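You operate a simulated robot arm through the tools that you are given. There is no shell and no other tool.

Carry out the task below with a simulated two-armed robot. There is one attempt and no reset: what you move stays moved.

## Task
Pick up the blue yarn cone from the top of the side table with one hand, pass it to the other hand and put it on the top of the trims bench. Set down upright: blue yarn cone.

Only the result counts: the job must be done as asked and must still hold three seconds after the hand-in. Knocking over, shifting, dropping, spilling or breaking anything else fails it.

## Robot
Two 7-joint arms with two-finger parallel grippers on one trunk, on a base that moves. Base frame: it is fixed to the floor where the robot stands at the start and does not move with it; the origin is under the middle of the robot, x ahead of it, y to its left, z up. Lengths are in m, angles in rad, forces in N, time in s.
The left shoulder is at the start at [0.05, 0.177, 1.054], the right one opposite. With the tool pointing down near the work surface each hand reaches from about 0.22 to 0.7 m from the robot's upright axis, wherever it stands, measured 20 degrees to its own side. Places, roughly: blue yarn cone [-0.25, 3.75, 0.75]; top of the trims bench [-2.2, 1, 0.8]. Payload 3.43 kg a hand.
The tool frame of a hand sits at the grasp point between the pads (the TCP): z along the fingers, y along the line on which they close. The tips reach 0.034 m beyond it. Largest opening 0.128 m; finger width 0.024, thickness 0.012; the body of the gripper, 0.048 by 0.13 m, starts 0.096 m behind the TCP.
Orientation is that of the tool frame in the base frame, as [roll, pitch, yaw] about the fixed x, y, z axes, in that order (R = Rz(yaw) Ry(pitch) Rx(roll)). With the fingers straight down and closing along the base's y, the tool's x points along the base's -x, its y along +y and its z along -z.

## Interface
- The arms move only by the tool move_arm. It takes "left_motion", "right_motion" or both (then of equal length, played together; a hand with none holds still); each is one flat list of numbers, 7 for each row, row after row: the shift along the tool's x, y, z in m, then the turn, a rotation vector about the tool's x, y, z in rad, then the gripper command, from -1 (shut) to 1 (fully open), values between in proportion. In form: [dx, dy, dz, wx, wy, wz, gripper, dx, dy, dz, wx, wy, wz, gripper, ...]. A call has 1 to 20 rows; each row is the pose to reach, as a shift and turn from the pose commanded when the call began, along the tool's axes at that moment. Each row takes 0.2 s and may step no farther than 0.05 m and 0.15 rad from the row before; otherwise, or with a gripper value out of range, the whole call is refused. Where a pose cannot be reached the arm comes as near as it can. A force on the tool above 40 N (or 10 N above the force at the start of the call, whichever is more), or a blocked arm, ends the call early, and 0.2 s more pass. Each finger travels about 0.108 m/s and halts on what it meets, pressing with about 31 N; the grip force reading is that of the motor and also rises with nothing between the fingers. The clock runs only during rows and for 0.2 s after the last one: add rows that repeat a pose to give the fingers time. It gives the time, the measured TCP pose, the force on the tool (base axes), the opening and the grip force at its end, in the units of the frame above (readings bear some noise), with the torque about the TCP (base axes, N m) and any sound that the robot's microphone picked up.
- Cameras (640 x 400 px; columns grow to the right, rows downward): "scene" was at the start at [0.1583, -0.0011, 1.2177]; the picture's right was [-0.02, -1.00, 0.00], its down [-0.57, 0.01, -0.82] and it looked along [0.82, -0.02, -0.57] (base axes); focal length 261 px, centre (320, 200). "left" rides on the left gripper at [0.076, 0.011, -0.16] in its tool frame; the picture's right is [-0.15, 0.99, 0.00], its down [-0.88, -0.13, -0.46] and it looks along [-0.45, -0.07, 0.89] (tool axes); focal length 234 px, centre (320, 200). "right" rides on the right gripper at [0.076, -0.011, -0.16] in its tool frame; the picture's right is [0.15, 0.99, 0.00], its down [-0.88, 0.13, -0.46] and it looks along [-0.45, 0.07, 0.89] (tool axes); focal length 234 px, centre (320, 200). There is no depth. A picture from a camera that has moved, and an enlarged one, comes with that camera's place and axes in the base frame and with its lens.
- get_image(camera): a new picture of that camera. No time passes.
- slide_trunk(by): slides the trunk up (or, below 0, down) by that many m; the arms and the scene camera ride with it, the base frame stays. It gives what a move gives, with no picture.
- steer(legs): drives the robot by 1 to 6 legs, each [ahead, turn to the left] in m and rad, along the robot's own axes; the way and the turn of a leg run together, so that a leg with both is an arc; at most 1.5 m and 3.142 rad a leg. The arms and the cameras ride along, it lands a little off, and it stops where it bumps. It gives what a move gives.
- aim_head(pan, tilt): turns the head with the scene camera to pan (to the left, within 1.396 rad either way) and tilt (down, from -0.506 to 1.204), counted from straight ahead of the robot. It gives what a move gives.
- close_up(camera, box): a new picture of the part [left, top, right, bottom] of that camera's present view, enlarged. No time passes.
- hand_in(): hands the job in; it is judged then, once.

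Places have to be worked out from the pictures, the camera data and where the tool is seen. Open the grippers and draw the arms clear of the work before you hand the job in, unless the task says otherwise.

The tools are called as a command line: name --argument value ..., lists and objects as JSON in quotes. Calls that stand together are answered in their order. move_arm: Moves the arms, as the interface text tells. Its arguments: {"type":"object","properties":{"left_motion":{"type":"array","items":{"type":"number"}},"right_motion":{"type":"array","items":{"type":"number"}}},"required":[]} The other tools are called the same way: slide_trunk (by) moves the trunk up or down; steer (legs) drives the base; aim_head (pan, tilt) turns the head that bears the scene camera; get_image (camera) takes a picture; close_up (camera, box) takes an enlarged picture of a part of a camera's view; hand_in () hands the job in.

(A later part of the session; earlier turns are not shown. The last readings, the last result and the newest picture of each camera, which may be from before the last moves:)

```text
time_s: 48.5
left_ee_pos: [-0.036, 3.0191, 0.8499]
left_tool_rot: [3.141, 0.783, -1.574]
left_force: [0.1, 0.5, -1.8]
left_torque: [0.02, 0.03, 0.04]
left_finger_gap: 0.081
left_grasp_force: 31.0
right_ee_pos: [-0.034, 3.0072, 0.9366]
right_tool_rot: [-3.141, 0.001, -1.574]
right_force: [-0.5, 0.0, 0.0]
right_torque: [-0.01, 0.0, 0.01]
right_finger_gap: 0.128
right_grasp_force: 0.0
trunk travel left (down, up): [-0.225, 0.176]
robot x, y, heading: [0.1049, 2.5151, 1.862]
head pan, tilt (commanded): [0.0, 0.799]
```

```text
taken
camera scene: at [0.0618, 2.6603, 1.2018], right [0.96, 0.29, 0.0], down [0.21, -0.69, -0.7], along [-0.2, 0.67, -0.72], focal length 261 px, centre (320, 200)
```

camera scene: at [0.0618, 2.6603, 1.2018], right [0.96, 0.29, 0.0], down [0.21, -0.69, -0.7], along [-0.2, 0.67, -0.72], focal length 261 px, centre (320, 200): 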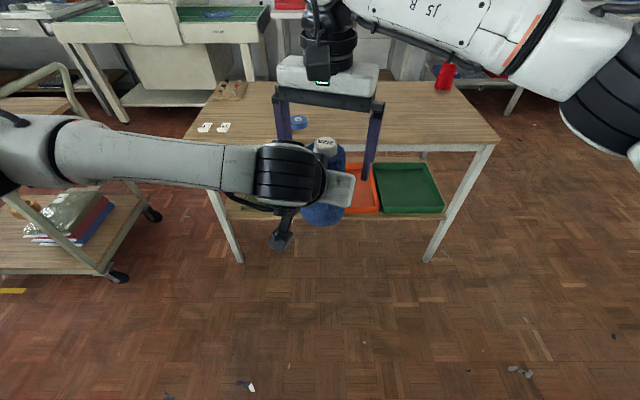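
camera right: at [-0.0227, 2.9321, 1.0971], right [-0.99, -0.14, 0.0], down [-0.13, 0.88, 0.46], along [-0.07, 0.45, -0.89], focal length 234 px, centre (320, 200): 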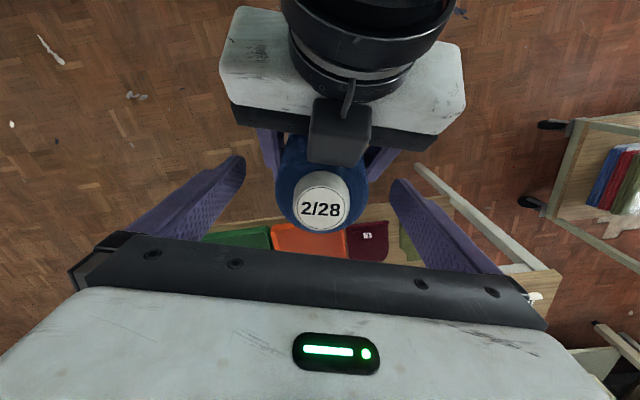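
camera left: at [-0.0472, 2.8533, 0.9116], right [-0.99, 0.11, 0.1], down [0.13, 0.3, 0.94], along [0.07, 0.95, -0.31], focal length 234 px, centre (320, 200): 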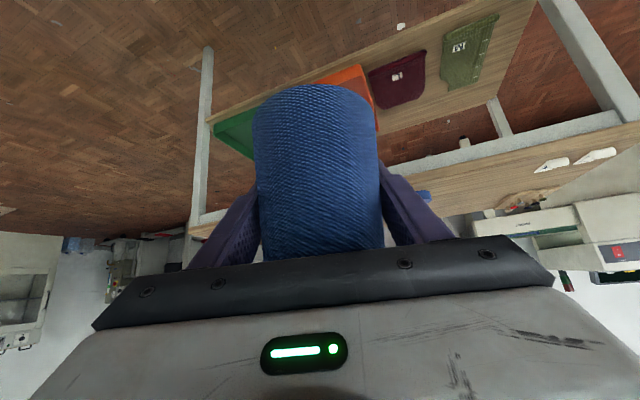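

The cap sits exactly under the right TCP (≈(-0.035, 3.007)). I close the right gripper on the upper yarn while the left keeps holding.

move_arm --right_motion '[0, 0, 0, 0, 0, 0, -1, 0, 0, 0, 0, 0, 0, -1, 0, 0, 0, 0, 0, 0, -1, 0, 0, 0, 0, 0, 0, -1, 0, 0, 0, 0, 0, 0, -1]'

get_image --camera "right"

close_up --camera "scene" --box '[240, 40, 420, 260]'

```text
time_s: 49.7
left_ee_pos: [-0.0345, 3.0167, 0.8512]
left_tool_rot: [-3.138, 0.782, -1.572]
left_force: [8.3, -3.0, 2.0]
left_torque: [0.12, -0.01, 0.24]
left_finger_gap: 0.081
left_grasp_force: 30.8
right_ee_pos: [-0.0339, 3.0073, 0.9374]
right_tool_rot: [3.141, -0.001, -1.573]
right_force: [-8.4, 2.5, -1.6]
right_torque: [0.07, 0.76, -0.1]
right_finger_gap: 0.0726
right_grasp_force: 30.7
trunk travel left (down, up): [-0.225, 0.176]
robot x, y, heading: [0.1035, 2.5167, 1.862]
head pan, tilt (commanded): [0.0, 0.799]
```

```text
taken
camera right: at [-0.0231, 2.9318, 1.0974], right [-0.99, -0.14, 0.0], down [-0.13, 0.88, 0.46], along [-0.07, 0.45, -0.89], focal length 234 px, centre (320, 200)
```

right: 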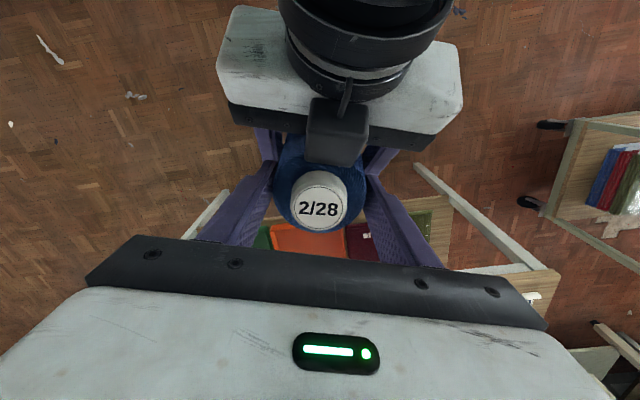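

```text
1.82 times, centred on (330, 150) of scene
camera zoom: at [0.0618, 2.6602, 1.2018], right [0.96, 0.29, 0.0], down [0.21, -0.69, -0.7], along [-0.2, 0.67, -0.72], focal length 474 px, centre (302, 291)
```

zoom: 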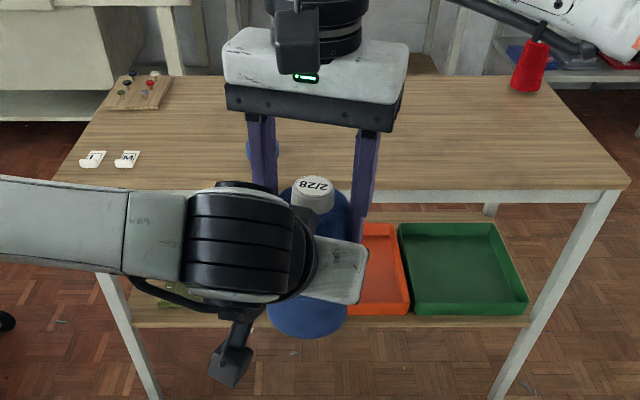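

Both hands hold the cone (right gap 0.073 m, 31 N). I now open the left gripper and check that the right hand carries the load.

move_arm --left_motion '[0, 0, 0, 0, 0, 0, -0.2, 0, 0, 0, 0, 0, 0, 0.2, 0, 0, 0, 0, 0, 0, 0.6, 0, 0, 0, 0, 0, 0, 1, 0, 0, 0, 0, 0, 0, 1, 0, 0, 0, 0, 0, 0, 1]'

get_image --camera "right"

get_image --camera "left"

```text
time_s: 51.1
left_ee_pos: [-0.036, 3.0189, 0.8513]
left_tool_rot: [-3.141, 0.782, -1.573]
left_force: [-1.8, -2.7, 3.4]
left_torque: [0.1, -0.28, -0.13]
left_finger_gap: 0.1282
left_grasp_force: 0.0
right_ee_pos: [-0.0333, 3.0076, 0.9372]
right_tool_rot: [-3.141, 0.0, -1.573]
right_force: [2.7, 2.8, -3.0]
right_torque: [0.11, 0.0, 0.09]
right_finger_gap: 0.0725
right_grasp_force: 30.6
trunk travel left (down, up): [-0.225, 0.176]
robot x, y, heading: [0.1081, 2.5152, 1.866]
head pan, tilt (commanded): [0.0, 0.799]
```

```text
taken
camera right: at [-0.0227, 2.932, 1.0974], right [-0.99, -0.14, 0.0], down [-0.13, 0.88, 0.46], along [-0.07, 0.45, -0.89], focal length 234 px, centre (320, 200)
```

right: 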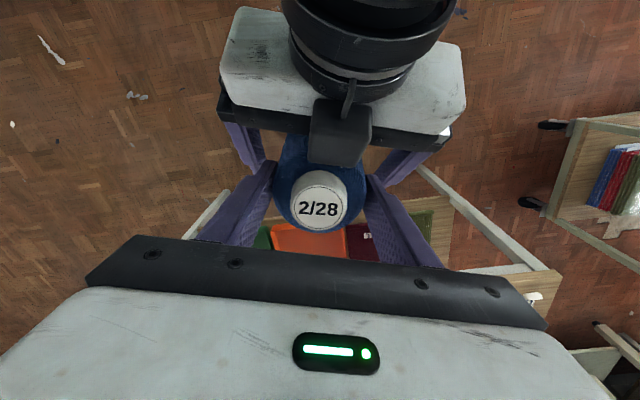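

```text
taken
camera left: at [-0.047, 2.8535, 0.9117], right [-0.99, 0.1, 0.1], down [0.13, 0.3, 0.94], along [0.07, 0.95, -0.31], focal length 234 px, centre (320, 200)
```

left: 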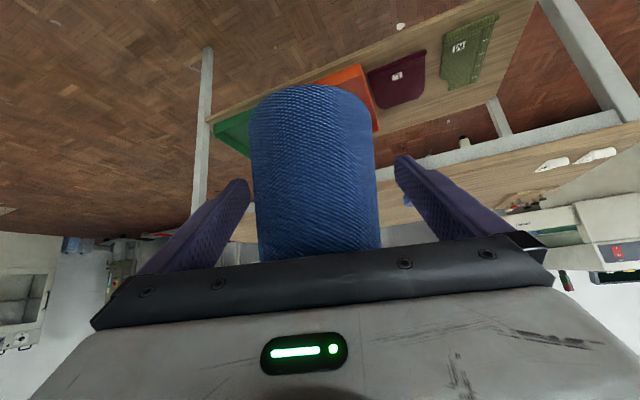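

The right hand now holds the cone; a small residual contact (about 4 N) remains between the left hand and the cone, pushing the left back and up. I withdraw the left hand along its own axis in small steps and check the forces.

move_arm --left_motion '[0, 0, -0.006, 0, 0, 0, 1, 0, 0, -0.012, 0, 0, 0, 1, 0, 0, -0.018, 0, 0, 0, 1]'

get_image --camera "right"

close_up --camera "scene" --box '[240, 40, 420, 260]'

```text
time_s: 51.9
left_ee_pos: [-0.0378, 3.0053, 0.8631]
left_tool_rot: [-3.141, 0.782, -1.573]
left_force: [0.3, 0.4, -0.5]
left_torque: [0.02, -0.02, 0.0]
left_finger_gap: 0.1278
left_grasp_force: 0.0
right_ee_pos: [-0.033, 3.0073, 0.9371]
right_tool_rot: [-3.141, -0.001, -1.573]
right_force: [0.2, 0.0, -0.6]
right_torque: [-0.03, -0.01, -0.01]
right_finger_gap: 0.0723
right_grasp_force: 30.6
trunk travel left (down, up): [-0.225, 0.176]
robot x, y, heading: [0.1039, 2.5144, 1.862]
head pan, tilt (commanded): [0.0, 0.799]
```

```text
taken
camera right: at [-0.0229, 2.9318, 1.0975], right [-0.99, -0.14, 0.0], down [-0.13, 0.88, 0.46], along [-0.07, 0.45, -0.89], focal length 234 px, centre (320, 200)
```

right: 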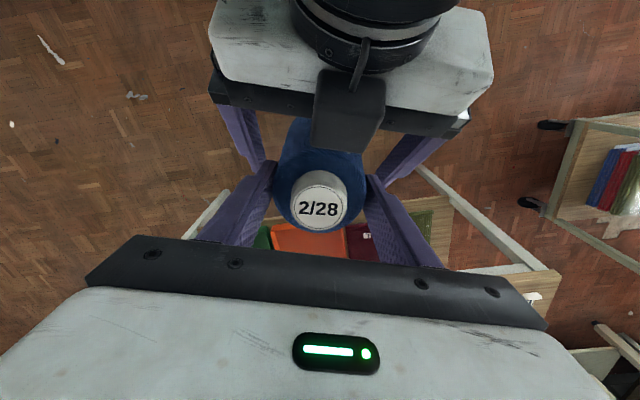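

```text
1.82 times, centred on (330, 150) of scene
camera zoom: at [0.0618, 2.6602, 1.2018], right [0.96, 0.29, 0.0], down [0.21, -0.69, -0.7], along [-0.2, 0.67, -0.72], focal length 474 px, centre (302, 291)
```

zoom: 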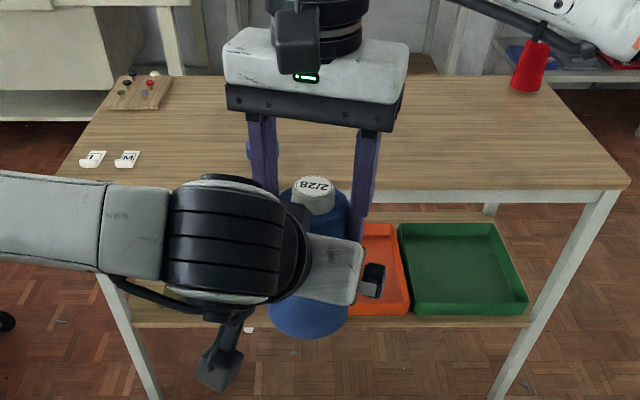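

Forces are now near zero and the cone stays in the right hand. I move the right hand with the cone 0.09 m forward while the left backs off 0.03 m, so the left fingers clear the cone.

move_arm --left_motion '[0.0071, 0, -0.0071, 0, 0, 0, 1, 0.0142, 0, -0.0142, 0, 0, 0, 1, 0.0212, 0, -0.0212, 0, 0, 0, 1]' --right_motion '[-0.03, 0, 0, 0, 0, 0, -1, -0.06, 0, 0, 0, 0, 0, -1, -0.09, 0, 0, 0, 0, 0, -1]'

get_image --camera "right"

get_image --camera "scene"

```text
time_s: 52.7
left_ee_pos: [-0.0379, 2.9759, 0.8635]
left_tool_rot: [3.14, 0.781, -1.572]
left_force: [-0.2, 0.0, -1.0]
left_torque: [-0.02, 0.0, -0.02]
left_finger_gap: 0.1282
left_grasp_force: 0.1
right_ee_pos: [-0.0354, 3.0979, 0.9386]
right_tool_rot: [3.142, 0.0, -1.571]
right_force: [0.1, 0.5, 0.1]
right_torque: [-0.02, 0.02, -0.03]
right_finger_gap: 0.0724
right_grasp_force: 31.5
trunk travel left (down, up): [-0.225, 0.176]
robot x, y, heading: [0.1058, 2.5138, 1.866]
head pan, tilt (commanded): [0.0, 0.799]
```

```text
taken
camera right: at [-0.026, 3.0217, 1.0984], right [-0.99, -0.15, 0.0], down [-0.13, 0.88, 0.46], along [-0.07, 0.45, -0.89], focal length 234 px, centre (320, 200)
```

right: 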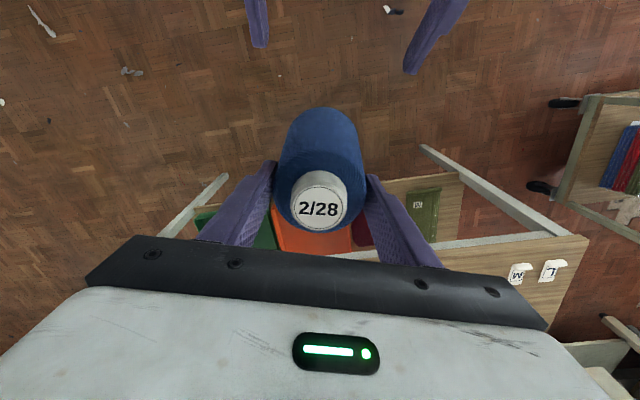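

```text
taken
camera scene: at [0.0614, 2.6602, 1.2018], right [0.96, 0.29, 0.0], down [0.21, -0.69, -0.7], along [-0.2, 0.67, -0.72], focal length 261 px, centre (320, 200)
```

scene: 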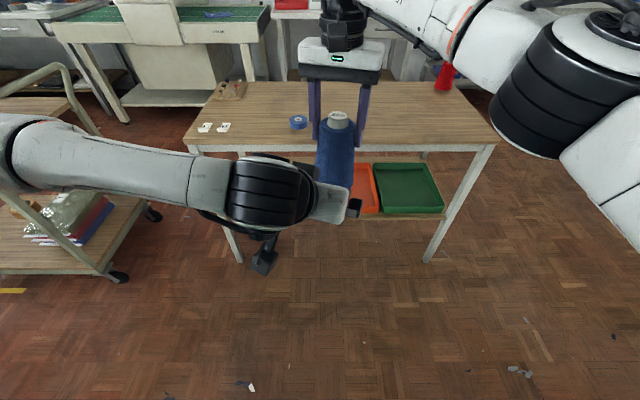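

The cone is now held only by the right hand, upright. I move the left hand 0.22 m out to the left, clear of the cone.

move_arm --left_motion '[0, 0.044, 0, 0, 0, 0, 1, 0, 0.088, 0, 0, 0, 0, 1, 0, 0.132, 0, 0, 0, 0, 1, 0, 0.176, 0, 0, 0, 0, 1, 0, 0.22, 0, 0, 0, 0, 1]'

```text
time_s: 53.9
left_ee_pos: [-0.2579, 2.9744, 0.8621]
left_tool_rot: [3.141, 0.78, -1.574]
left_force: [0.5, 0.5, -0.3]
left_torque: [-0.03, 0.02, 0.02]
left_finger_gap: 0.1278
left_grasp_force: 0.1
right_ee_pos: [-0.0364, 3.0964, 0.9384]
right_tool_rot: [3.141, 0.0, -1.574]
right_force: [-0.2, 0.0, -0.7]
right_torque: [0.01, -0.01, 0.01]
right_finger_gap: 0.0721
right_grasp_force: 30.7
trunk travel left (down, up): [-0.225, 0.176]
robot x, y, heading: [0.1049, 2.5123, 1.866]
head pan, tilt (commanded): [0.0, 0.799]
```

Left hand is clear. I bring the left hand back upright and higher, while the right hand carries the cone up 0.10 m, closer and slightly to the right for driving.

move_arm --left_motion '[-0.0153, 0, -0.0295, 0, 0.131, 0, 1, -0.0307, 0, -0.0589, 0, 0.262, 0, 1, -0.046, 0, -0.0884, 0, 0.393, 0, 1, -0.0613, 0, -0.1178, 0, 0.524, 0, 1, -0.0767, 0, -0.1473, 0, 0.655, 0, 1, -0.092, 0, -0.1767, 0, 0.78, 0, 1]' --right_motion '[0.0184, -0.0256, -0.0167, 0, 0, 0, -1, 0.0367, -0.0512, -0.0333, 0, 0, 0, -1, 0.0551, -0.0768, -0.05, 0, 0, 0, -1, 0.0734, -0.1024, -0.0667, 0, 0, 0, -1, 0.0918, -0.128, -0.0833, 0, 0, 0, -1, 0.1101, -0.1536, -0.1, 0, 0, 0, -1]'

get_image --camera "scene"

get_image --camera "right"

```text
time_s: 55.3
left_ee_pos: [-0.2547, 2.9157, 1.0561]
left_tool_rot: [3.141, 0.001, -1.572]
left_force: [0.0, -0.9, 0.2]
left_torque: [0.02, -0.04, 0.0]
left_finger_gap: 0.1279
left_grasp_force: 0.0
right_ee_pos: [0.1193, 2.9874, 1.0387]
right_tool_rot: [-3.141, 0.0, -1.572]
right_force: [0.6, -0.6, -1.4]
right_torque: [-0.02, 0.0, 0.0]
right_finger_gap: 0.0723
right_grasp_force: 31.5
trunk travel left (down, up): [-0.225, 0.176]
robot x, y, heading: [0.1013, 2.5139, 1.865]
head pan, tilt (commanded): [0.0, 0.799]
```

```text
taken
camera scene: at [0.0627, 2.6595, 1.202], right [0.96, 0.29, 0.0], down [0.21, -0.69, -0.7], along [-0.2, 0.67, -0.72], focal length 261 px, centre (320, 200)
```

scene: 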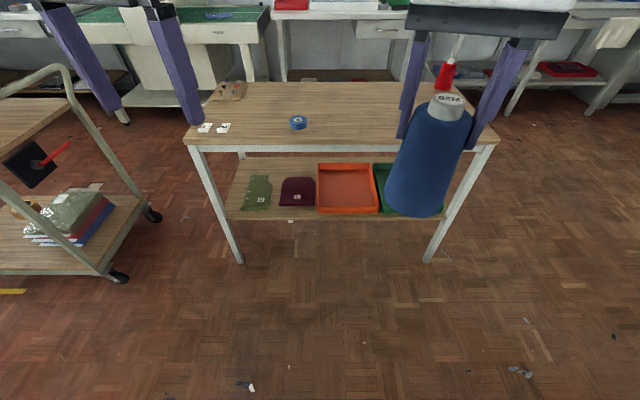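

```text
taken
camera right: at [0.1301, 2.9109, 1.1984], right [-0.99, -0.14, 0.0], down [-0.13, 0.88, 0.46], along [-0.07, 0.45, -0.89], focal length 234 px, centre (320, 200)
```

right: 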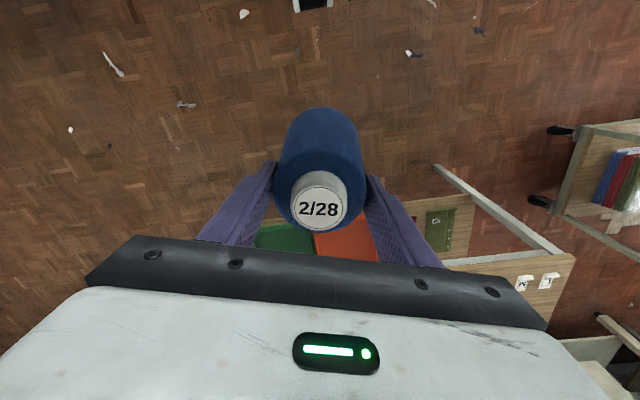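

The cone hangs upright in the right hand. I now drive back along the way I came, reversing to about (0.1, 0.35).

steer --legs '[[0, -0.217], [-1.3, 0]]'

get_image --camera "scene"

```text
time_s: 62.6
left_ee_pos: [-0.0643, 1.6993, 1.0542]
left_tool_rot: [-3.141, 0.002, -1.788]
left_force: [0.6, -0.4, 0.4]
left_torque: [0.0, 0.01, 0.0]
left_finger_gap: 0.1282
left_grasp_force: 0.0
right_ee_pos: [0.3182, 1.6889, 1.0384]
right_tool_rot: [3.141, -0.001, -1.787]
right_force: [0.1, -0.3, -1.9]
right_torque: [0.0, -0.01, -0.03]
right_finger_gap: 0.0718
right_grasp_force: 31.2
trunk travel left (down, up): [-0.225, 0.176]
robot x, y, heading: [0.203, 1.2303, 1.652]
head pan, tilt (commanded): [0.0, 0.799]
```

```text
taken
camera scene: at [0.1925, 1.3805, 1.2019], right [1.0, 0.08, 0.0], down [0.06, -0.71, -0.7], along [-0.06, 0.69, -0.72], focal length 261 px, centre (320, 200)
```

scene: 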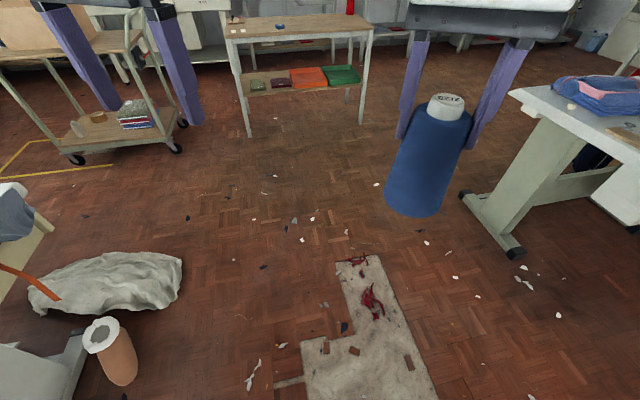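

Still holding well (31 N). I continue reversing to around (0.1, 0.35), then turn left to look toward the trims bench.

steer --legs '[[0, -0.194], [-0.89, 0], [0, 1.2]]'

aim_head --pan 0.1 --tilt 0.35

get_image --camera "scene"

```text
time_s: 71.0
left_ee_pos: [-0.4368, 0.3743, 1.0534]
left_tool_rot: [-3.141, 0.002, -0.775]
left_force: [-0.6, 0.5, 0.2]
left_torque: [0.0, 0.01, 0.03]
left_finger_gap: 0.1281
left_grasp_force: 0.1
right_ee_pos: [-0.2251, 0.6918, 1.0394]
right_tool_rot: [3.141, -0.001, -0.774]
right_force: [-0.1, -0.3, -3.1]
right_torque: [0.03, 0.01, 0.0]
right_finger_gap: 0.072
right_grasp_force: 31.0
trunk travel left (down, up): [-0.225, 0.176]
robot x, y, heading: [0.1065, 0.3528, 2.659]
head pan, tilt (commanded): [0.0, 0.799]
```

```text
time_s: 71.9
left_ee_pos: [-0.4371, 0.3735, 1.0529]
left_tool_rot: [-3.14, 0.0, -0.774]
left_force: [-0.5, 0.2, 0.1]
left_torque: [0.03, -0.03, 0.02]
left_finger_gap: 0.128
left_grasp_force: 0.0
right_ee_pos: [-0.2251, 0.6918, 1.038]
right_tool_rot: [3.14, 0.0, -0.774]
right_force: [0.4, -1.1, -2.4]
right_torque: [0.0, 0.02, -0.01]
right_finger_gap: 0.0722
right_grasp_force: 30.8
trunk travel left (down, up): [-0.225, 0.176]
robot x, y, heading: [0.104, 0.3507, 2.662]
head pan, tilt (commanded): [0.099, 0.351]
```

```text
taken
camera scene: at [-0.0449, 0.4205, 1.2414], right [0.37, 0.93, 0.0], down [0.32, -0.13, -0.94], along [-0.87, 0.35, -0.34], focal length 261 px, centre (320, 200)
```

scene: 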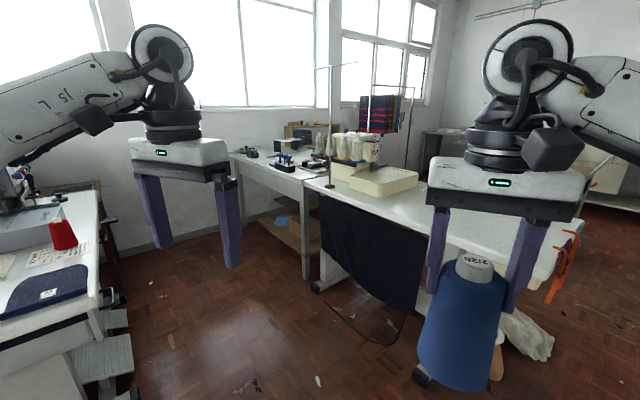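

I can see the trims bench beyond the sewing table, with small items on it near the window. I enlarge that part.

close_up --camera "scene" --box '[200, 100, 440, 330]'

close_up --camera "scene" --box '[220, 120, 340, 200]'

```text
1.74 times, centred on (320, 215) of scene
camera zoom: at [-0.0449, 0.4205, 1.2414], right [0.37, 0.93, 0.0], down [0.32, -0.13, -0.94], along [-0.87, 0.35, -0.34], focal length 453 px, centre (320, 174)
```

zoom: 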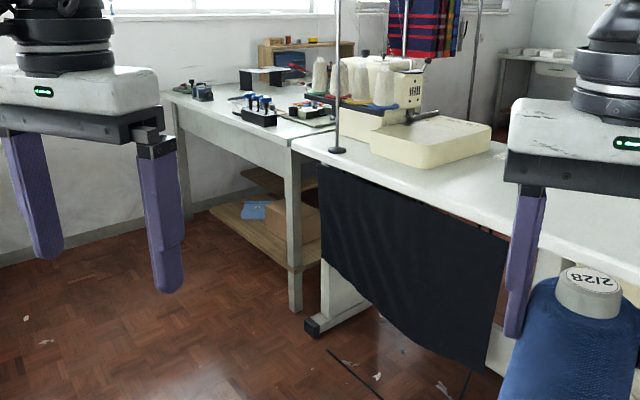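

```text
5.00 times, centred on (280, 160) of scene
camera zoom: at [-0.0449, 0.4205, 1.2414], right [0.37, 0.93, 0.0], down [0.32, -0.13, -0.94], along [-0.87, 0.35, -0.34], focal length 1303 px, centre (520, 400)
```

zoom: 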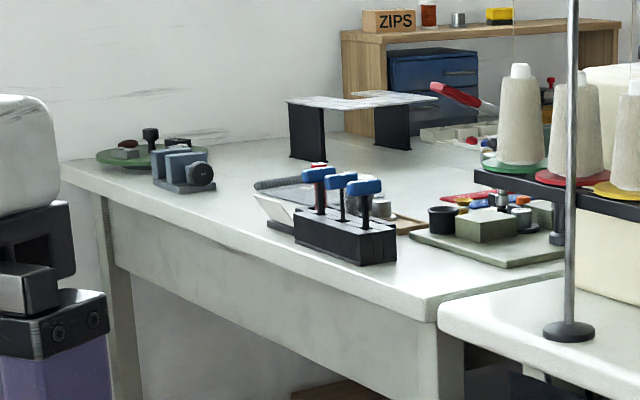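

The trims bench's front edge runs from about (-1.47, 0.88) to (-2.67, 0.53), parallel to another bench about 0.95 m south of it, so I must go in along that aisle. Items on the bench reach about z 0.93, so I first raise the trunk 0.15 m to carry the cone well above them.

slide_trunk --by 0.15

steer --legs '[[0, 0.115], [0.75, 0], [0, 0.59]]'

aim_head --pan -0.3 --tilt 0.5

get_image --camera "scene"

```text
time_s: 73.6
left_ee_pos: [-0.4369, 0.3727, 1.2035]
left_tool_rot: [-3.141, 0.002, -0.774]
left_force: [0.3, 0.2, -0.2]
left_torque: [0.01, -0.02, 0.03]
left_finger_gap: 0.1281
left_grasp_force: 0.0
right_ee_pos: [-0.2255, 0.6929, 1.1892]
right_tool_rot: [3.14, 0.0, -0.773]
right_force: [0.2, -0.4, -1.5]
right_torque: [-0.03, -0.03, 0.03]
right_finger_gap: 0.0719
right_grasp_force: 31.5
trunk travel left (down, up): [-0.375, 0.026]
robot x, y, heading: [0.1006, 0.3487, 2.665]
head pan, tilt (commanded): [0.099, 0.351]
```

```text
time_s: 80.0
left_ee_pos: [-1.0435, 0.299, 1.2031]
left_tool_rot: [3.141, 0.003, -0.078]
left_force: [0.0, 0.4, -0.6]
left_torque: [0.0, 0.01, -0.02]
left_finger_gap: 0.1281
left_grasp_force: 0.2
right_ee_pos: [-1.0867, 0.6797, 1.1877]
right_tool_rot: [3.14, -0.001, -0.079]
right_force: [-0.2, -0.5, -2.6]
right_torque: [-0.01, 0.02, -0.02]
right_finger_gap: 0.0716
right_grasp_force: 31.1
trunk travel left (down, up): [-0.375, 0.026]
robot x, y, heading: [-0.6179, 0.6288, -2.927]
head pan, tilt (commanded): [0.099, 0.351]
```

```text
time_s: 80.8
left_ee_pos: [-1.0432, 0.2995, 1.203]
left_tool_rot: [3.141, 0.001, -0.078]
left_force: [-0.1, -1.2, -0.4]
left_torque: [0.02, 0.02, 0.03]
left_finger_gap: 0.1279
left_grasp_force: 0.1
right_ee_pos: [-1.0868, 0.6788, 1.188]
right_tool_rot: [-3.141, 0.0, -0.078]
right_force: [-0.2, 0.3, -2.2]
right_torque: [0.01, -0.01, 0.02]
right_finger_gap: 0.0715
right_grasp_force: 30.8
trunk travel left (down, up): [-0.375, 0.026]
robot x, y, heading: [-0.6168, 0.6309, -2.924]
head pan, tilt (commanded): [-0.3, 0.499]
```

```text
taken
camera scene: at [-0.775, 0.623, 1.3778], right [0.08, 1.0, 0.0], down [0.48, -0.04, -0.88], along [-0.88, 0.07, -0.48], focal length 261 px, centre (320, 200)
```

scene: 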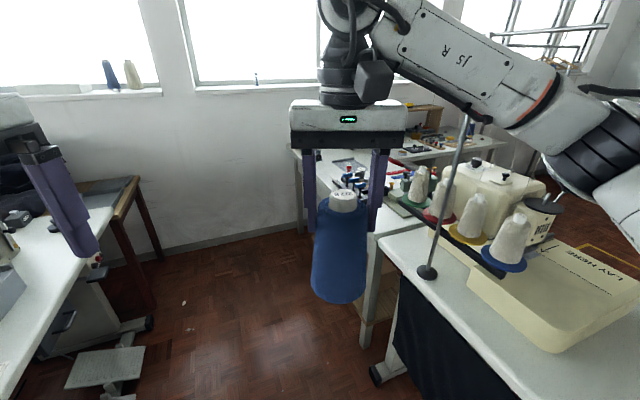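

Finger gap creeps only slightly (0.0715 m), the cone is secure. The aisle ahead is clear; I drive about 0.75 m further along it and look right over the bench from closer.

steer --legs '[[0.75, 0.02]]'

aim_head --pan -0.75 --tilt 0.6

get_image --camera "scene"

```text
time_s: 84.9
left_ee_pos: [-1.7629, 0.1266, 1.2037]
left_tool_rot: [3.141, 0.001, -0.064]
left_force: [-0.9, 0.1, -0.7]
left_torque: [-0.01, -0.02, 0.0]
left_finger_gap: 0.1281
left_grasp_force: 0.0
right_ee_pos: [-1.8103, 0.5061, 1.188]
right_tool_rot: [-3.141, 0.0, -0.063]
right_force: [-0.1, -0.4, -1.1]
right_torque: [0.02, -0.01, -0.04]
right_finger_gap: 0.071
right_grasp_force: 30.8
trunk travel left (down, up): [-0.375, 0.026]
robot x, y, heading: [-1.3415, 0.4667, -2.908]
head pan, tilt (commanded): [-0.3, 0.499]
```

```text
time_s: 85.8
left_ee_pos: [-1.7612, 0.127, 1.205]
left_tool_rot: [3.142, 0.0, -0.062]
left_force: [-0.6, 0.7, 0.3]
left_torque: [0.01, -0.02, 0.0]
left_finger_gap: 0.1279
left_grasp_force: 0.0
right_ee_pos: [-1.8101, 0.5057, 1.1883]
right_tool_rot: [-3.141, 0.0, -0.063]
right_force: [-0.4, 0.0, -3.0]
right_torque: [0.01, -0.01, -0.03]
right_finger_gap: 0.071
right_grasp_force: 30.7
trunk travel left (down, up): [-0.375, 0.026]
robot x, y, heading: [-1.3407, 0.4699, -2.914]
head pan, tilt (commanded): [-0.75, 0.6]
```

```text
taken
camera scene: at [-1.4838, 0.4929, 1.3687], right [0.49, 0.87, 0.0], down [0.49, -0.28, -0.83], along [-0.72, 0.41, -0.56], focal length 261 px, centre (320, 200)
```

scene: 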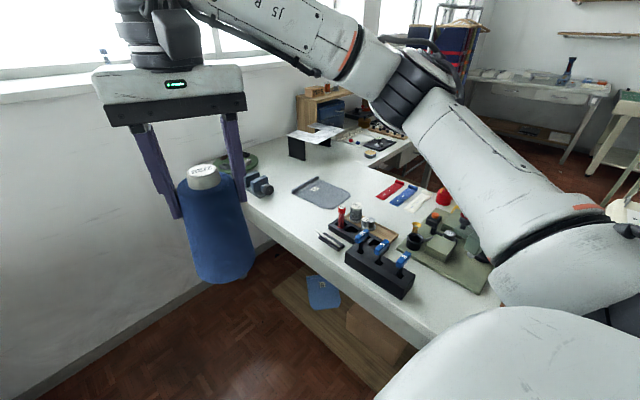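

Good view of the bench: there is free white surface near the front edge between the clamp, the grey felt piece and the tool rack. I enlarge to pick the exact spot.

close_up --camera "scene" --box '[220, 100, 500, 330]'

```text
1.74 times, centred on (360, 215) of scene
camera zoom: at [-1.4838, 0.4929, 1.3687], right [0.49, 0.87, 0.0], down [0.49, -0.28, -0.83], along [-0.72, 0.41, -0.56], focal length 453 px, centre (250, 174)
```

zoom: 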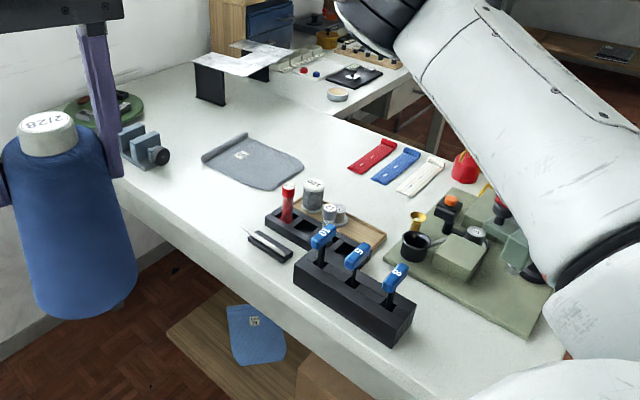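

A free patch lies on the front part of the bench between the clamp and the tweezers; I choose the target (-2.19, 0.79), about 0.095 m in from the front edge. I drive 0.45 m further and turn right so the right hand faces it.

steer --legs '[[0.45, 0], [0, -0.82]]'

aim_head --pan -0.1 --tilt 0.75

get_image --camera "scene"

get_image --camera "right"

```text
time_s: 90.6
left_ee_pos: [-2.3139, 0.4355, 1.2052]
left_tool_rot: [3.141, 0.002, -0.877]
left_force: [0.3, 0.2, -0.6]
left_torque: [-0.03, -0.01, -0.01]
left_finger_gap: 0.1279
left_grasp_force: 0.1
right_ee_pos: [-2.0728, 0.7309, 1.1883]
right_tool_rot: [-3.14, 0.001, -0.876]
right_force: [-0.4, -0.2, -2.8]
right_torque: [0.02, 0.02, 0.02]
right_finger_gap: 0.0708
right_grasp_force: 30.9
trunk travel left (down, up): [-0.375, 0.026]
robot x, y, heading: [-1.777, 0.3594, 2.558]
head pan, tilt (commanded): [-0.75, 0.6]
```

```text
time_s: 91.7
left_ee_pos: [-2.3137, 0.4345, 1.2044]
left_tool_rot: [3.141, 0.001, -0.875]
left_force: [0.9, -0.5, 0.2]
left_torque: [0.02, -0.01, 0.0]
left_finger_gap: 0.1282
left_grasp_force: 0.1
right_ee_pos: [-2.0729, 0.7313, 1.1882]
right_tool_rot: [3.14, 0.001, -0.875]
right_force: [1.1, 0.4, -2.6]
right_torque: [0.02, 0.0, 0.0]
right_finger_gap: 0.071
right_grasp_force: 30.7
trunk travel left (down, up): [-0.375, 0.026]
robot x, y, heading: [-1.7793, 0.3578, 2.559]
head pan, tilt (commanded): [-0.099, 0.75]
```

```text
taken
camera scene: at [-1.9019, 0.4515, 1.3558], right [0.63, 0.78, 0.0], down [0.53, -0.43, -0.73], along [-0.57, 0.46, -0.68], focal length 261 px, centre (320, 200)
```

scene: 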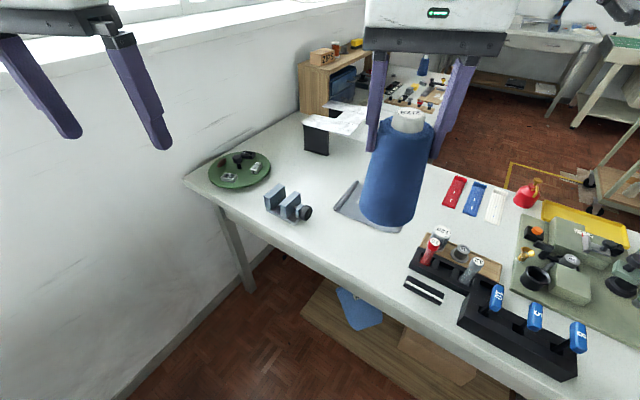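

```text
taken
camera right: at [-2.0161, 0.6798, 1.3481], right [-0.67, -0.75, 0.0], down [-0.66, 0.59, 0.46], along [-0.34, 0.3, -0.89], focal length 234 px, centre (320, 200)
```

right: 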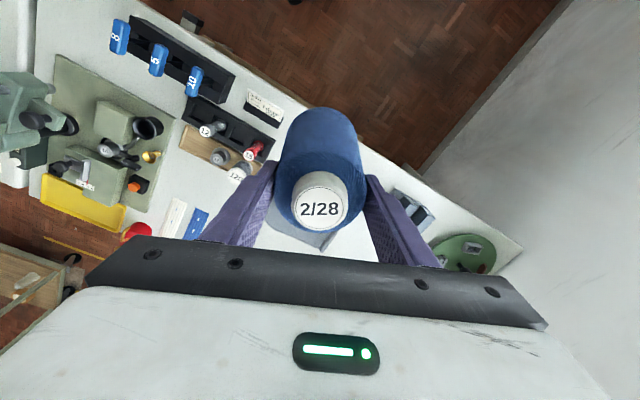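

The spot (-2.19, 0.79) projects to free white surface at about pixel (350, 241). I check in the right camera that the cone has not slipped in the fingers.

close_up --camera "right" --box '[220, 90, 420, 270]'

close_up --camera "scene" --box '[240, 60, 480, 330]'

```text
2.22 times, centred on (320, 180) of right
camera zoom: at [-2.0161, 0.6798, 1.3481], right [-0.67, -0.75, 0.0], down [-0.66, 0.59, 0.46], along [-0.34, 0.3, -0.89], focal length 520 px, centre (320, 244)
```

zoom: 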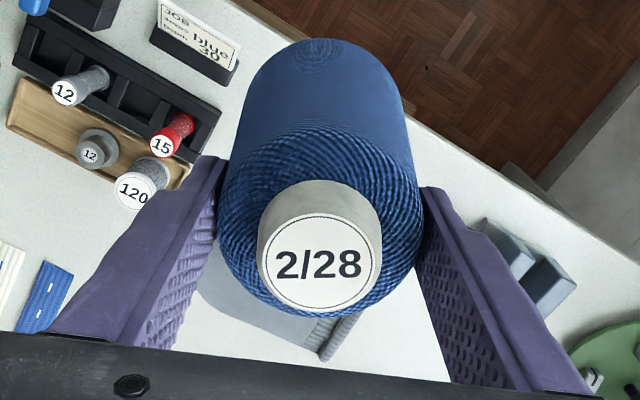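

```text
1.48 times, centred on (360, 195) of scene
camera zoom: at [-1.9019, 0.4515, 1.3558], right [0.63, 0.78, 0.0], down [0.53, -0.43, -0.73], along [-0.57, 0.46, -0.68], focal length 386 px, centre (261, 207)
```

zoom: 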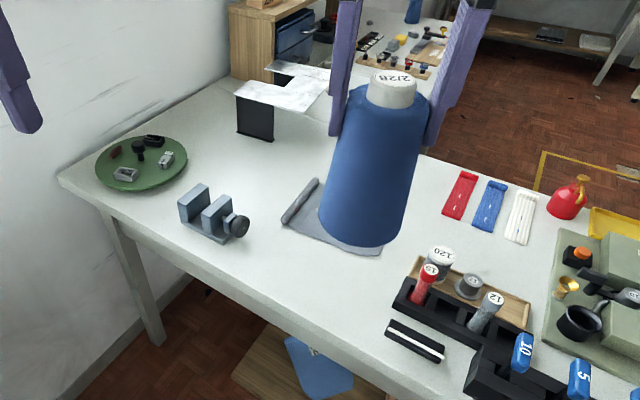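

The cone sits upright and unslipped, its base about 0.145 m below the TCP. I move it over the target and lower to TCP z≈1.03 (base ≈0.885), still above the bench.

move_arm --right_motion '[-0.03, 0.0131, 0, 0, 0, 0, -1, -0.06, 0.0262, 0, 0, 0, 0, -1, -0.09, 0.0392, 0, 0, 0, 0, -1, -0.1201, 0.0523, 0, 0, 0, 0, -1, -0.1201, 0.0523, 0.032, 0, 0, 0, -1, -0.1201, 0.0523, 0.064, 0, 0, 0, -1, -0.1201, 0.0523, 0.096, 0, 0, 0, -1, -0.1201, 0.0523, 0.128, 0, 0, 0, -1, -0.1201, 0.0523, 0.158, 0, 0, 0, -1]'

get_image --camera "scene"

get_image --camera "right"

```text
time_s: 93.7
left_ee_pos: [-2.315, 0.4362, 1.2033]
left_tool_rot: [3.142, 0.002, -0.877]
left_force: [0.9, -0.2, 0.0]
left_torque: [-0.03, -0.01, -0.04]
left_finger_gap: 0.128
left_grasp_force: 0.1
right_ee_pos: [-2.1887, 0.7887, 1.0271]
right_tool_rot: [3.14, 0.0, -0.877]
right_force: [-0.3, 0.5, -1.9]
right_torque: [0.02, 0.04, -0.01]
right_finger_gap: 0.0707
right_grasp_force: 31.3
trunk travel left (down, up): [-0.375, 0.026]
robot x, y, heading: [-1.7745, 0.3593, 2.559]
head pan, tilt (commanded): [-0.099, 0.75]
```

```text
taken
camera scene: at [-1.9022, 0.4518, 1.3558], right [0.63, 0.78, 0.0], down [0.53, -0.43, -0.73], along [-0.57, 0.46, -0.68], focal length 261 px, centre (320, 200)
```

scene: 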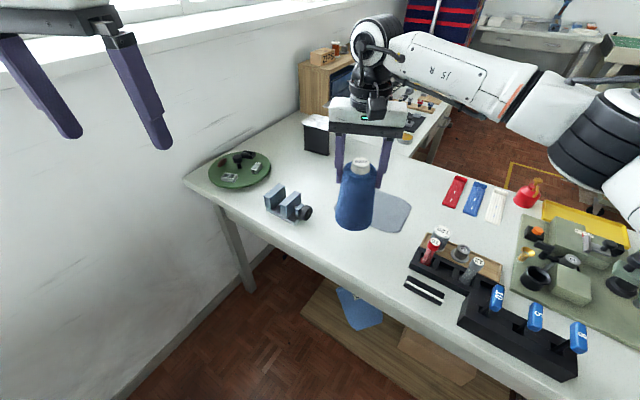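

```text
taken
camera right: at [-2.1325, 0.7372, 1.1878], right [-0.67, -0.75, 0.0], down [-0.66, 0.59, 0.46], along [-0.34, 0.3, -0.89], focal length 234 px, centre (320, 200)
```

right: 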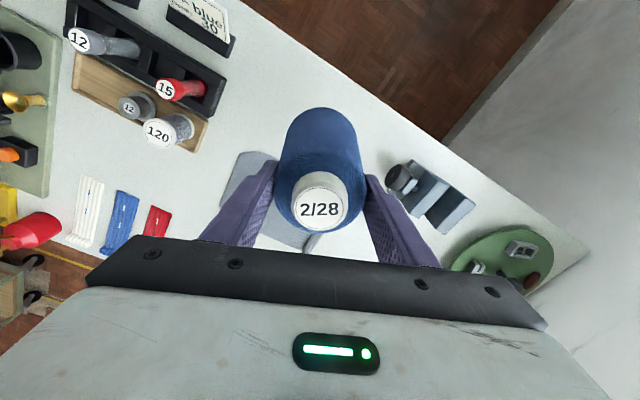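

The cone is over the free patch, about 9 cm in from the edge and 3 cm clear of the felt. I lower to TCP z≈0.975 and check the force.

move_arm --right_motion '[0, 0, 0.02, 0, 0, 0, -1, 0, 0, 0.04, 0, 0, 0, -1, 0, 0, 0.052, 0, 0, 0, -1]'

close_up --camera "scene" --box '[280, 140, 440, 280]'

```text
time_s: 94.5
left_ee_pos: [-2.3155, 0.4349, 1.2048]
left_tool_rot: [-3.14, 0.001, -0.876]
left_force: [-0.9, 0.4, 0.2]
left_torque: [0.04, -0.01, -0.01]
left_finger_gap: 0.1281
left_grasp_force: 0.0
right_ee_pos: [-2.1914, 0.7899, 0.9778]
right_tool_rot: [3.141, 0.0, -0.876]
right_force: [0.9, -0.1, -2.4]
right_torque: [0.0, -0.03, 0.01]
right_finger_gap: 0.0708
right_grasp_force: 31.1
trunk travel left (down, up): [-0.375, 0.026]
robot x, y, heading: [-1.7791, 0.3614, 2.557]
head pan, tilt (commanded): [-0.099, 0.75]
```

```text
2.86 times, centred on (360, 210) of scene
camera zoom: at [-1.9021, 0.4516, 1.3558], right [0.63, 0.78, 0.0], down [0.53, -0.43, -0.73], along [-0.57, 0.46, -0.68], focal length 745 px, centre (206, 171)
```

zoom: 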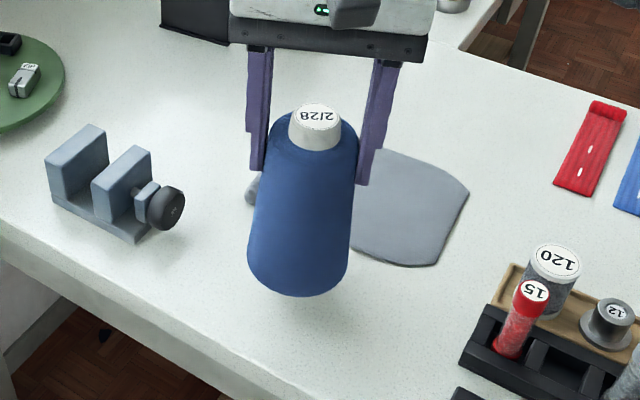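

No contact yet; the base hovers just above the surface. I lower in 5 mm rows by another 2 cm and read the force.

move_arm --right_motion '[0, 0, 0.005, 0, 0, 0, -1, 0, 0, 0.01, 0, 0, 0, -1, 0, 0, 0.015, 0, 0, 0, -1, 0, 0, 0.02, 0, 0, 0, -1]'

close_up --camera "scene" --box '[280, 140, 440, 280]'

```text
time_s: 95.5
left_ee_pos: [-2.3154, 0.435, 1.2057]
left_tool_rot: [-3.141, 0.003, -0.875]
left_force: [0.6, 0.5, -0.6]
left_torque: [-0.01, 0.0, 0.0]
left_finger_gap: 0.1279
left_grasp_force: 0.1
right_ee_pos: [-2.1905, 0.789, 0.9572]
right_tool_rot: [-3.141, 0.001, -0.876]
right_force: [-0.3, 0.3, -1.9]
right_torque: [-0.02, -0.01, 0.01]
right_finger_gap: 0.0704
right_grasp_force: 31.2
trunk travel left (down, up): [-0.375, 0.026]
robot x, y, heading: [-1.7821, 0.3603, 2.56]
head pan, tilt (commanded): [-0.099, 0.75]
```

```text
2.86 times, centred on (360, 210) of scene
camera zoom: at [-1.9021, 0.4515, 1.3558], right [0.63, 0.78, 0.0], down [0.53, -0.43, -0.73], along [-0.57, 0.46, -0.68], focal length 745 px, centre (206, 171)
```

zoom: 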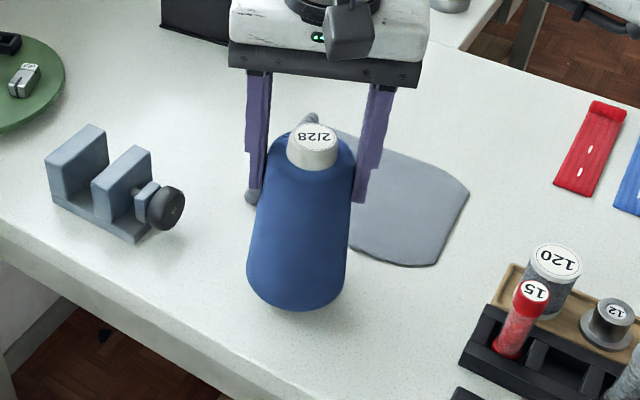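

Still free (force about -2 N = weight). I continue down in 4 mm rows.

move_arm --right_motion '[0, 0, 0.004, 0, 0, 0, -1, 0, 0, 0.008, 0, 0, 0, -1, 0, 0, 0.012, 0, 0, 0, -1]'

close_up --camera "scene" --box '[280, 140, 440, 280]'

```text
time_s: 96.3
left_ee_pos: [-2.3143, 0.435, 1.2034]
left_tool_rot: [3.141, 0.002, -0.876]
left_force: [0.5, 0.0, 0.2]
left_torque: [0.01, 0.02, 0.0]
left_finger_gap: 0.128
left_grasp_force: 0.0
right_ee_pos: [-2.1901, 0.7897, 0.9452]
right_tool_rot: [3.14, 0.0, -0.876]
right_force: [-0.4, -0.6, -2.4]
right_torque: [-0.01, 0.0, 0.01]
right_finger_gap: 0.0707
right_grasp_force: 31.3
trunk travel left (down, up): [-0.375, 0.026]
robot x, y, heading: [-1.779, 0.3595, 2.559]
head pan, tilt (commanded): [-0.099, 0.75]
```

```text
2.86 times, centred on (360, 210) of scene
camera zoom: at [-1.9021, 0.4515, 1.3558], right [0.63, 0.78, 0.0], down [0.53, -0.43, -0.73], along [-0.57, 0.46, -0.68], focal length 745 px, centre (206, 171)
```

zoom: 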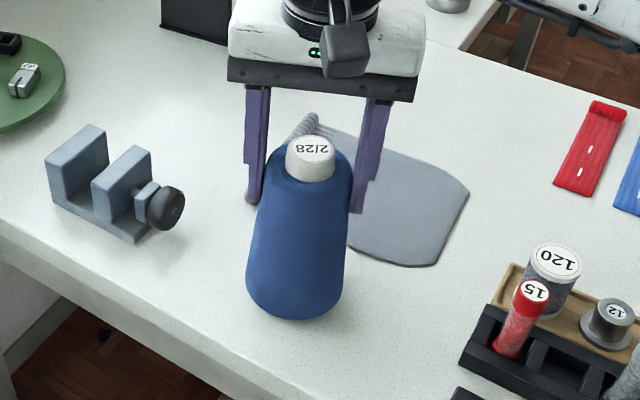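

Still no contact at TCP 0.945. I go on in 3 mm rows.

move_arm --right_motion '[0, 0, 0.003, 0, 0, 0, -1, 0, 0, 0.006, 0, 0, 0, -1, 0, 0, 0.008, 0, 0, 0, -1]'

close_up --camera "scene" --box '[300, 180, 420, 280]'

```text
time_s: 97.1
left_ee_pos: [-2.3119, 0.4339, 1.2063]
left_tool_rot: [3.141, 0.004, -0.876]
left_force: [-0.1, 0.4, 0.0]
left_torque: [0.01, 0.01, 0.0]
left_finger_gap: 0.128
left_grasp_force: 0.0
right_ee_pos: [-2.1905, 0.788, 0.9433]
right_tool_rot: [3.138, 0.012, -0.877]
right_force: [5.1, -1.8, 31.3]
right_torque: [0.56, -0.33, -0.17]
right_finger_gap: 0.0701
right_grasp_force: 30.9
trunk travel left (down, up): [-0.375, 0.026]
robot x, y, heading: [-1.7808, 0.3595, 2.558]
head pan, tilt (commanded): [-0.099, 0.75]
```

```text
4.00 times, centred on (360, 230) of scene
camera zoom: at [-1.8991, 0.4485, 1.3569], right [0.63, 0.78, 0.0], down [0.53, -0.43, -0.73], along [-0.57, 0.46, -0.68], focal length 1043 px, centre (160, 80)
```

zoom: 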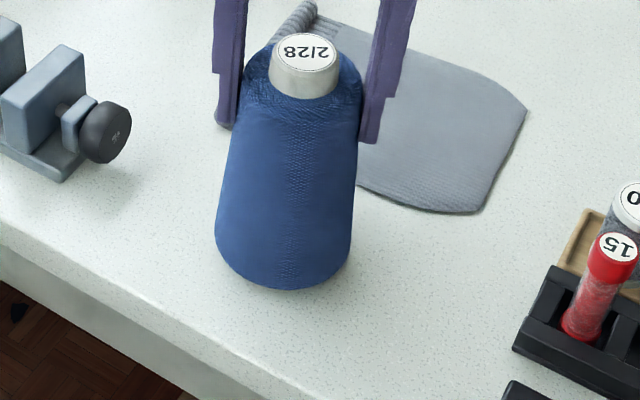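

Contact: 31 N upward at TCP z≈0.943. I ease the command back up about 5 mm to relax the pressure before releasing.

move_arm --right_motion '[0, 0, -0.002, 0, 0, 0, -1, 0, 0, -0.004, 0, 0, 0, -1, 0, 0, -0.005, 0, 0, 0, -1]'

```text
time_s: 97.9
left_ee_pos: [-2.3139, 0.4337, 1.2048]
left_tool_rot: [-3.141, 0.003, -0.877]
left_force: [-0.2, -0.7, 0.4]
left_torque: [-0.02, -0.03, -0.03]
left_finger_gap: 0.128
left_grasp_force: 0.1
right_ee_pos: [-2.1898, 0.7886, 0.9439]
right_tool_rot: [3.14, 0.005, -0.874]
right_force: [-4.3, 0.0, 16.1]
right_torque: [0.27, 0.89, 0.1]
right_finger_gap: 0.0703
right_grasp_force: 31.0
trunk travel left (down, up): [-0.375, 0.026]
robot x, y, heading: [-1.7781, 0.3597, 2.56]
head pan, tilt (commanded): [-0.099, 0.75]
```

Pressure is down to 16 N; I ease up another 4 mm.

move_arm --right_motion '[0, 0, -0.002, 0, 0, 0, -1, 0, 0, -0.004, 0, 0, 0, -1, 0, 0, -0.004, 0, 0, 0, -1]'

close_up --camera "scene" --box '[280, 140, 440, 280]'

get_image --camera "right"

```text
time_s: 98.7
left_ee_pos: [-2.3146, 0.4357, 1.2035]
left_tool_rot: [-3.141, 0.001, -0.875]
left_force: [0.0, 0.6, 0.2]
left_torque: [0.02, -0.03, 0.04]
left_finger_gap: 0.1281
left_grasp_force: 0.0
right_ee_pos: [-2.1882, 0.7912, 0.9441]
right_tool_rot: [-3.137, -0.002, -0.877]
right_force: [0.0, -0.1, -1.6]
right_torque: [0.02, -0.01, -0.02]
right_finger_gap: 0.0707
right_grasp_force: 31.2
trunk travel left (down, up): [-0.375, 0.026]
robot x, y, heading: [-1.7783, 0.3593, 2.558]
head pan, tilt (commanded): [-0.099, 0.75]
```

```text
2.86 times, centred on (360, 210) of scene
camera zoom: at [-1.902, 0.4516, 1.3556], right [0.63, 0.78, 0.0], down [0.53, -0.43, -0.73], along [-0.57, 0.46, -0.68], focal length 745 px, centre (206, 171)
```

zoom: 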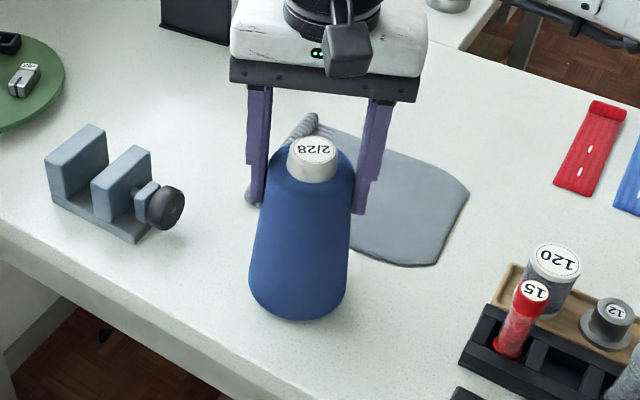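

```text
taken
camera right: at [-2.133, 0.7396, 1.1054], right [-0.67, -0.74, 0.0], down [-0.67, 0.59, 0.45], along [-0.34, 0.3, -0.89], focal length 234 px, centre (320, 200)
```

right: 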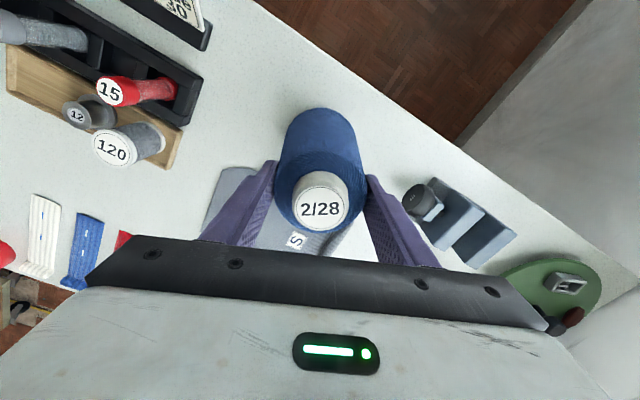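

The force is back to just the cone's weight, so it is at the surface. I lower 1.5 mm to make firm contact and then open the right gripper gradually.

move_arm --right_motion '[0, 0, 0.0015, 0, 0, 0, -1, 0, 0, 0.0015, 0, 0, 0, -1, 0, 0, 0.0015, 0, 0, 0, 0.15, 0, 0, 0.0015, 0, 0, 0, 0.3, 0, 0, 0.0015, 0, 0, 0, 0.6, 0, 0, 0.0015, 0, 0, 0, 1, 0, 0, 0.0015, 0, 0, 0, 1, 0, 0, 0.0015, 0, 0, 0, 1]'

close_up --camera "scene" --box '[280, 140, 440, 280]'

get_image --camera "right"

```text
time_s: 100.5
left_ee_pos: [-2.3141, 0.4353, 1.2051]
left_tool_rot: [-3.141, 0.002, -0.876]
left_force: [0.7, 0.3, -0.5]
left_torque: [-0.05, 0.01, 0.03]
left_finger_gap: 0.1275
left_grasp_force: 0.1
right_ee_pos: [-2.1894, 0.7898, 0.9459]
right_tool_rot: [-3.14, 0.0, -0.876]
right_force: [0.1, -0.4, 0.0]
right_torque: [-0.03, -0.03, 0.03]
right_finger_gap: 0.1279
right_grasp_force: 0.0
trunk travel left (down, up): [-0.375, 0.026]
robot x, y, heading: [-1.7795, 0.3621, 2.554]
head pan, tilt (commanded): [-0.099, 0.75]
```

```text
2.86 times, centred on (360, 210) of scene
camera zoom: at [-1.9019, 0.4513, 1.3559], right [0.63, 0.78, 0.0], down [0.53, -0.43, -0.73], along [-0.57, 0.46, -0.68], focal length 745 px, centre (206, 171)
```

zoom: 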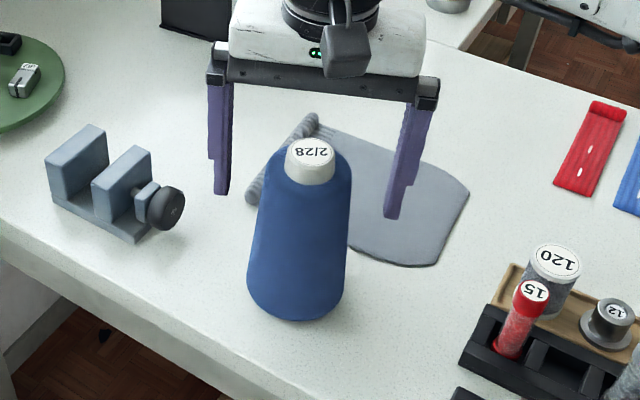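

```text
taken
camera right: at [-2.1336, 0.7385, 1.1057], right [-0.67, -0.75, 0.0], down [-0.66, 0.59, 0.46], along [-0.34, 0.3, -0.89], focal length 234 px, centre (320, 200)
```

right: 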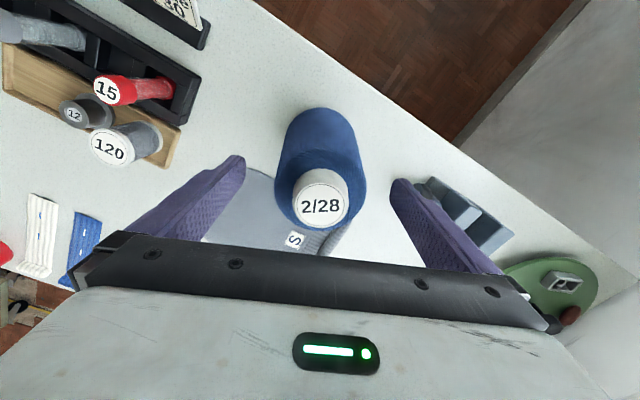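

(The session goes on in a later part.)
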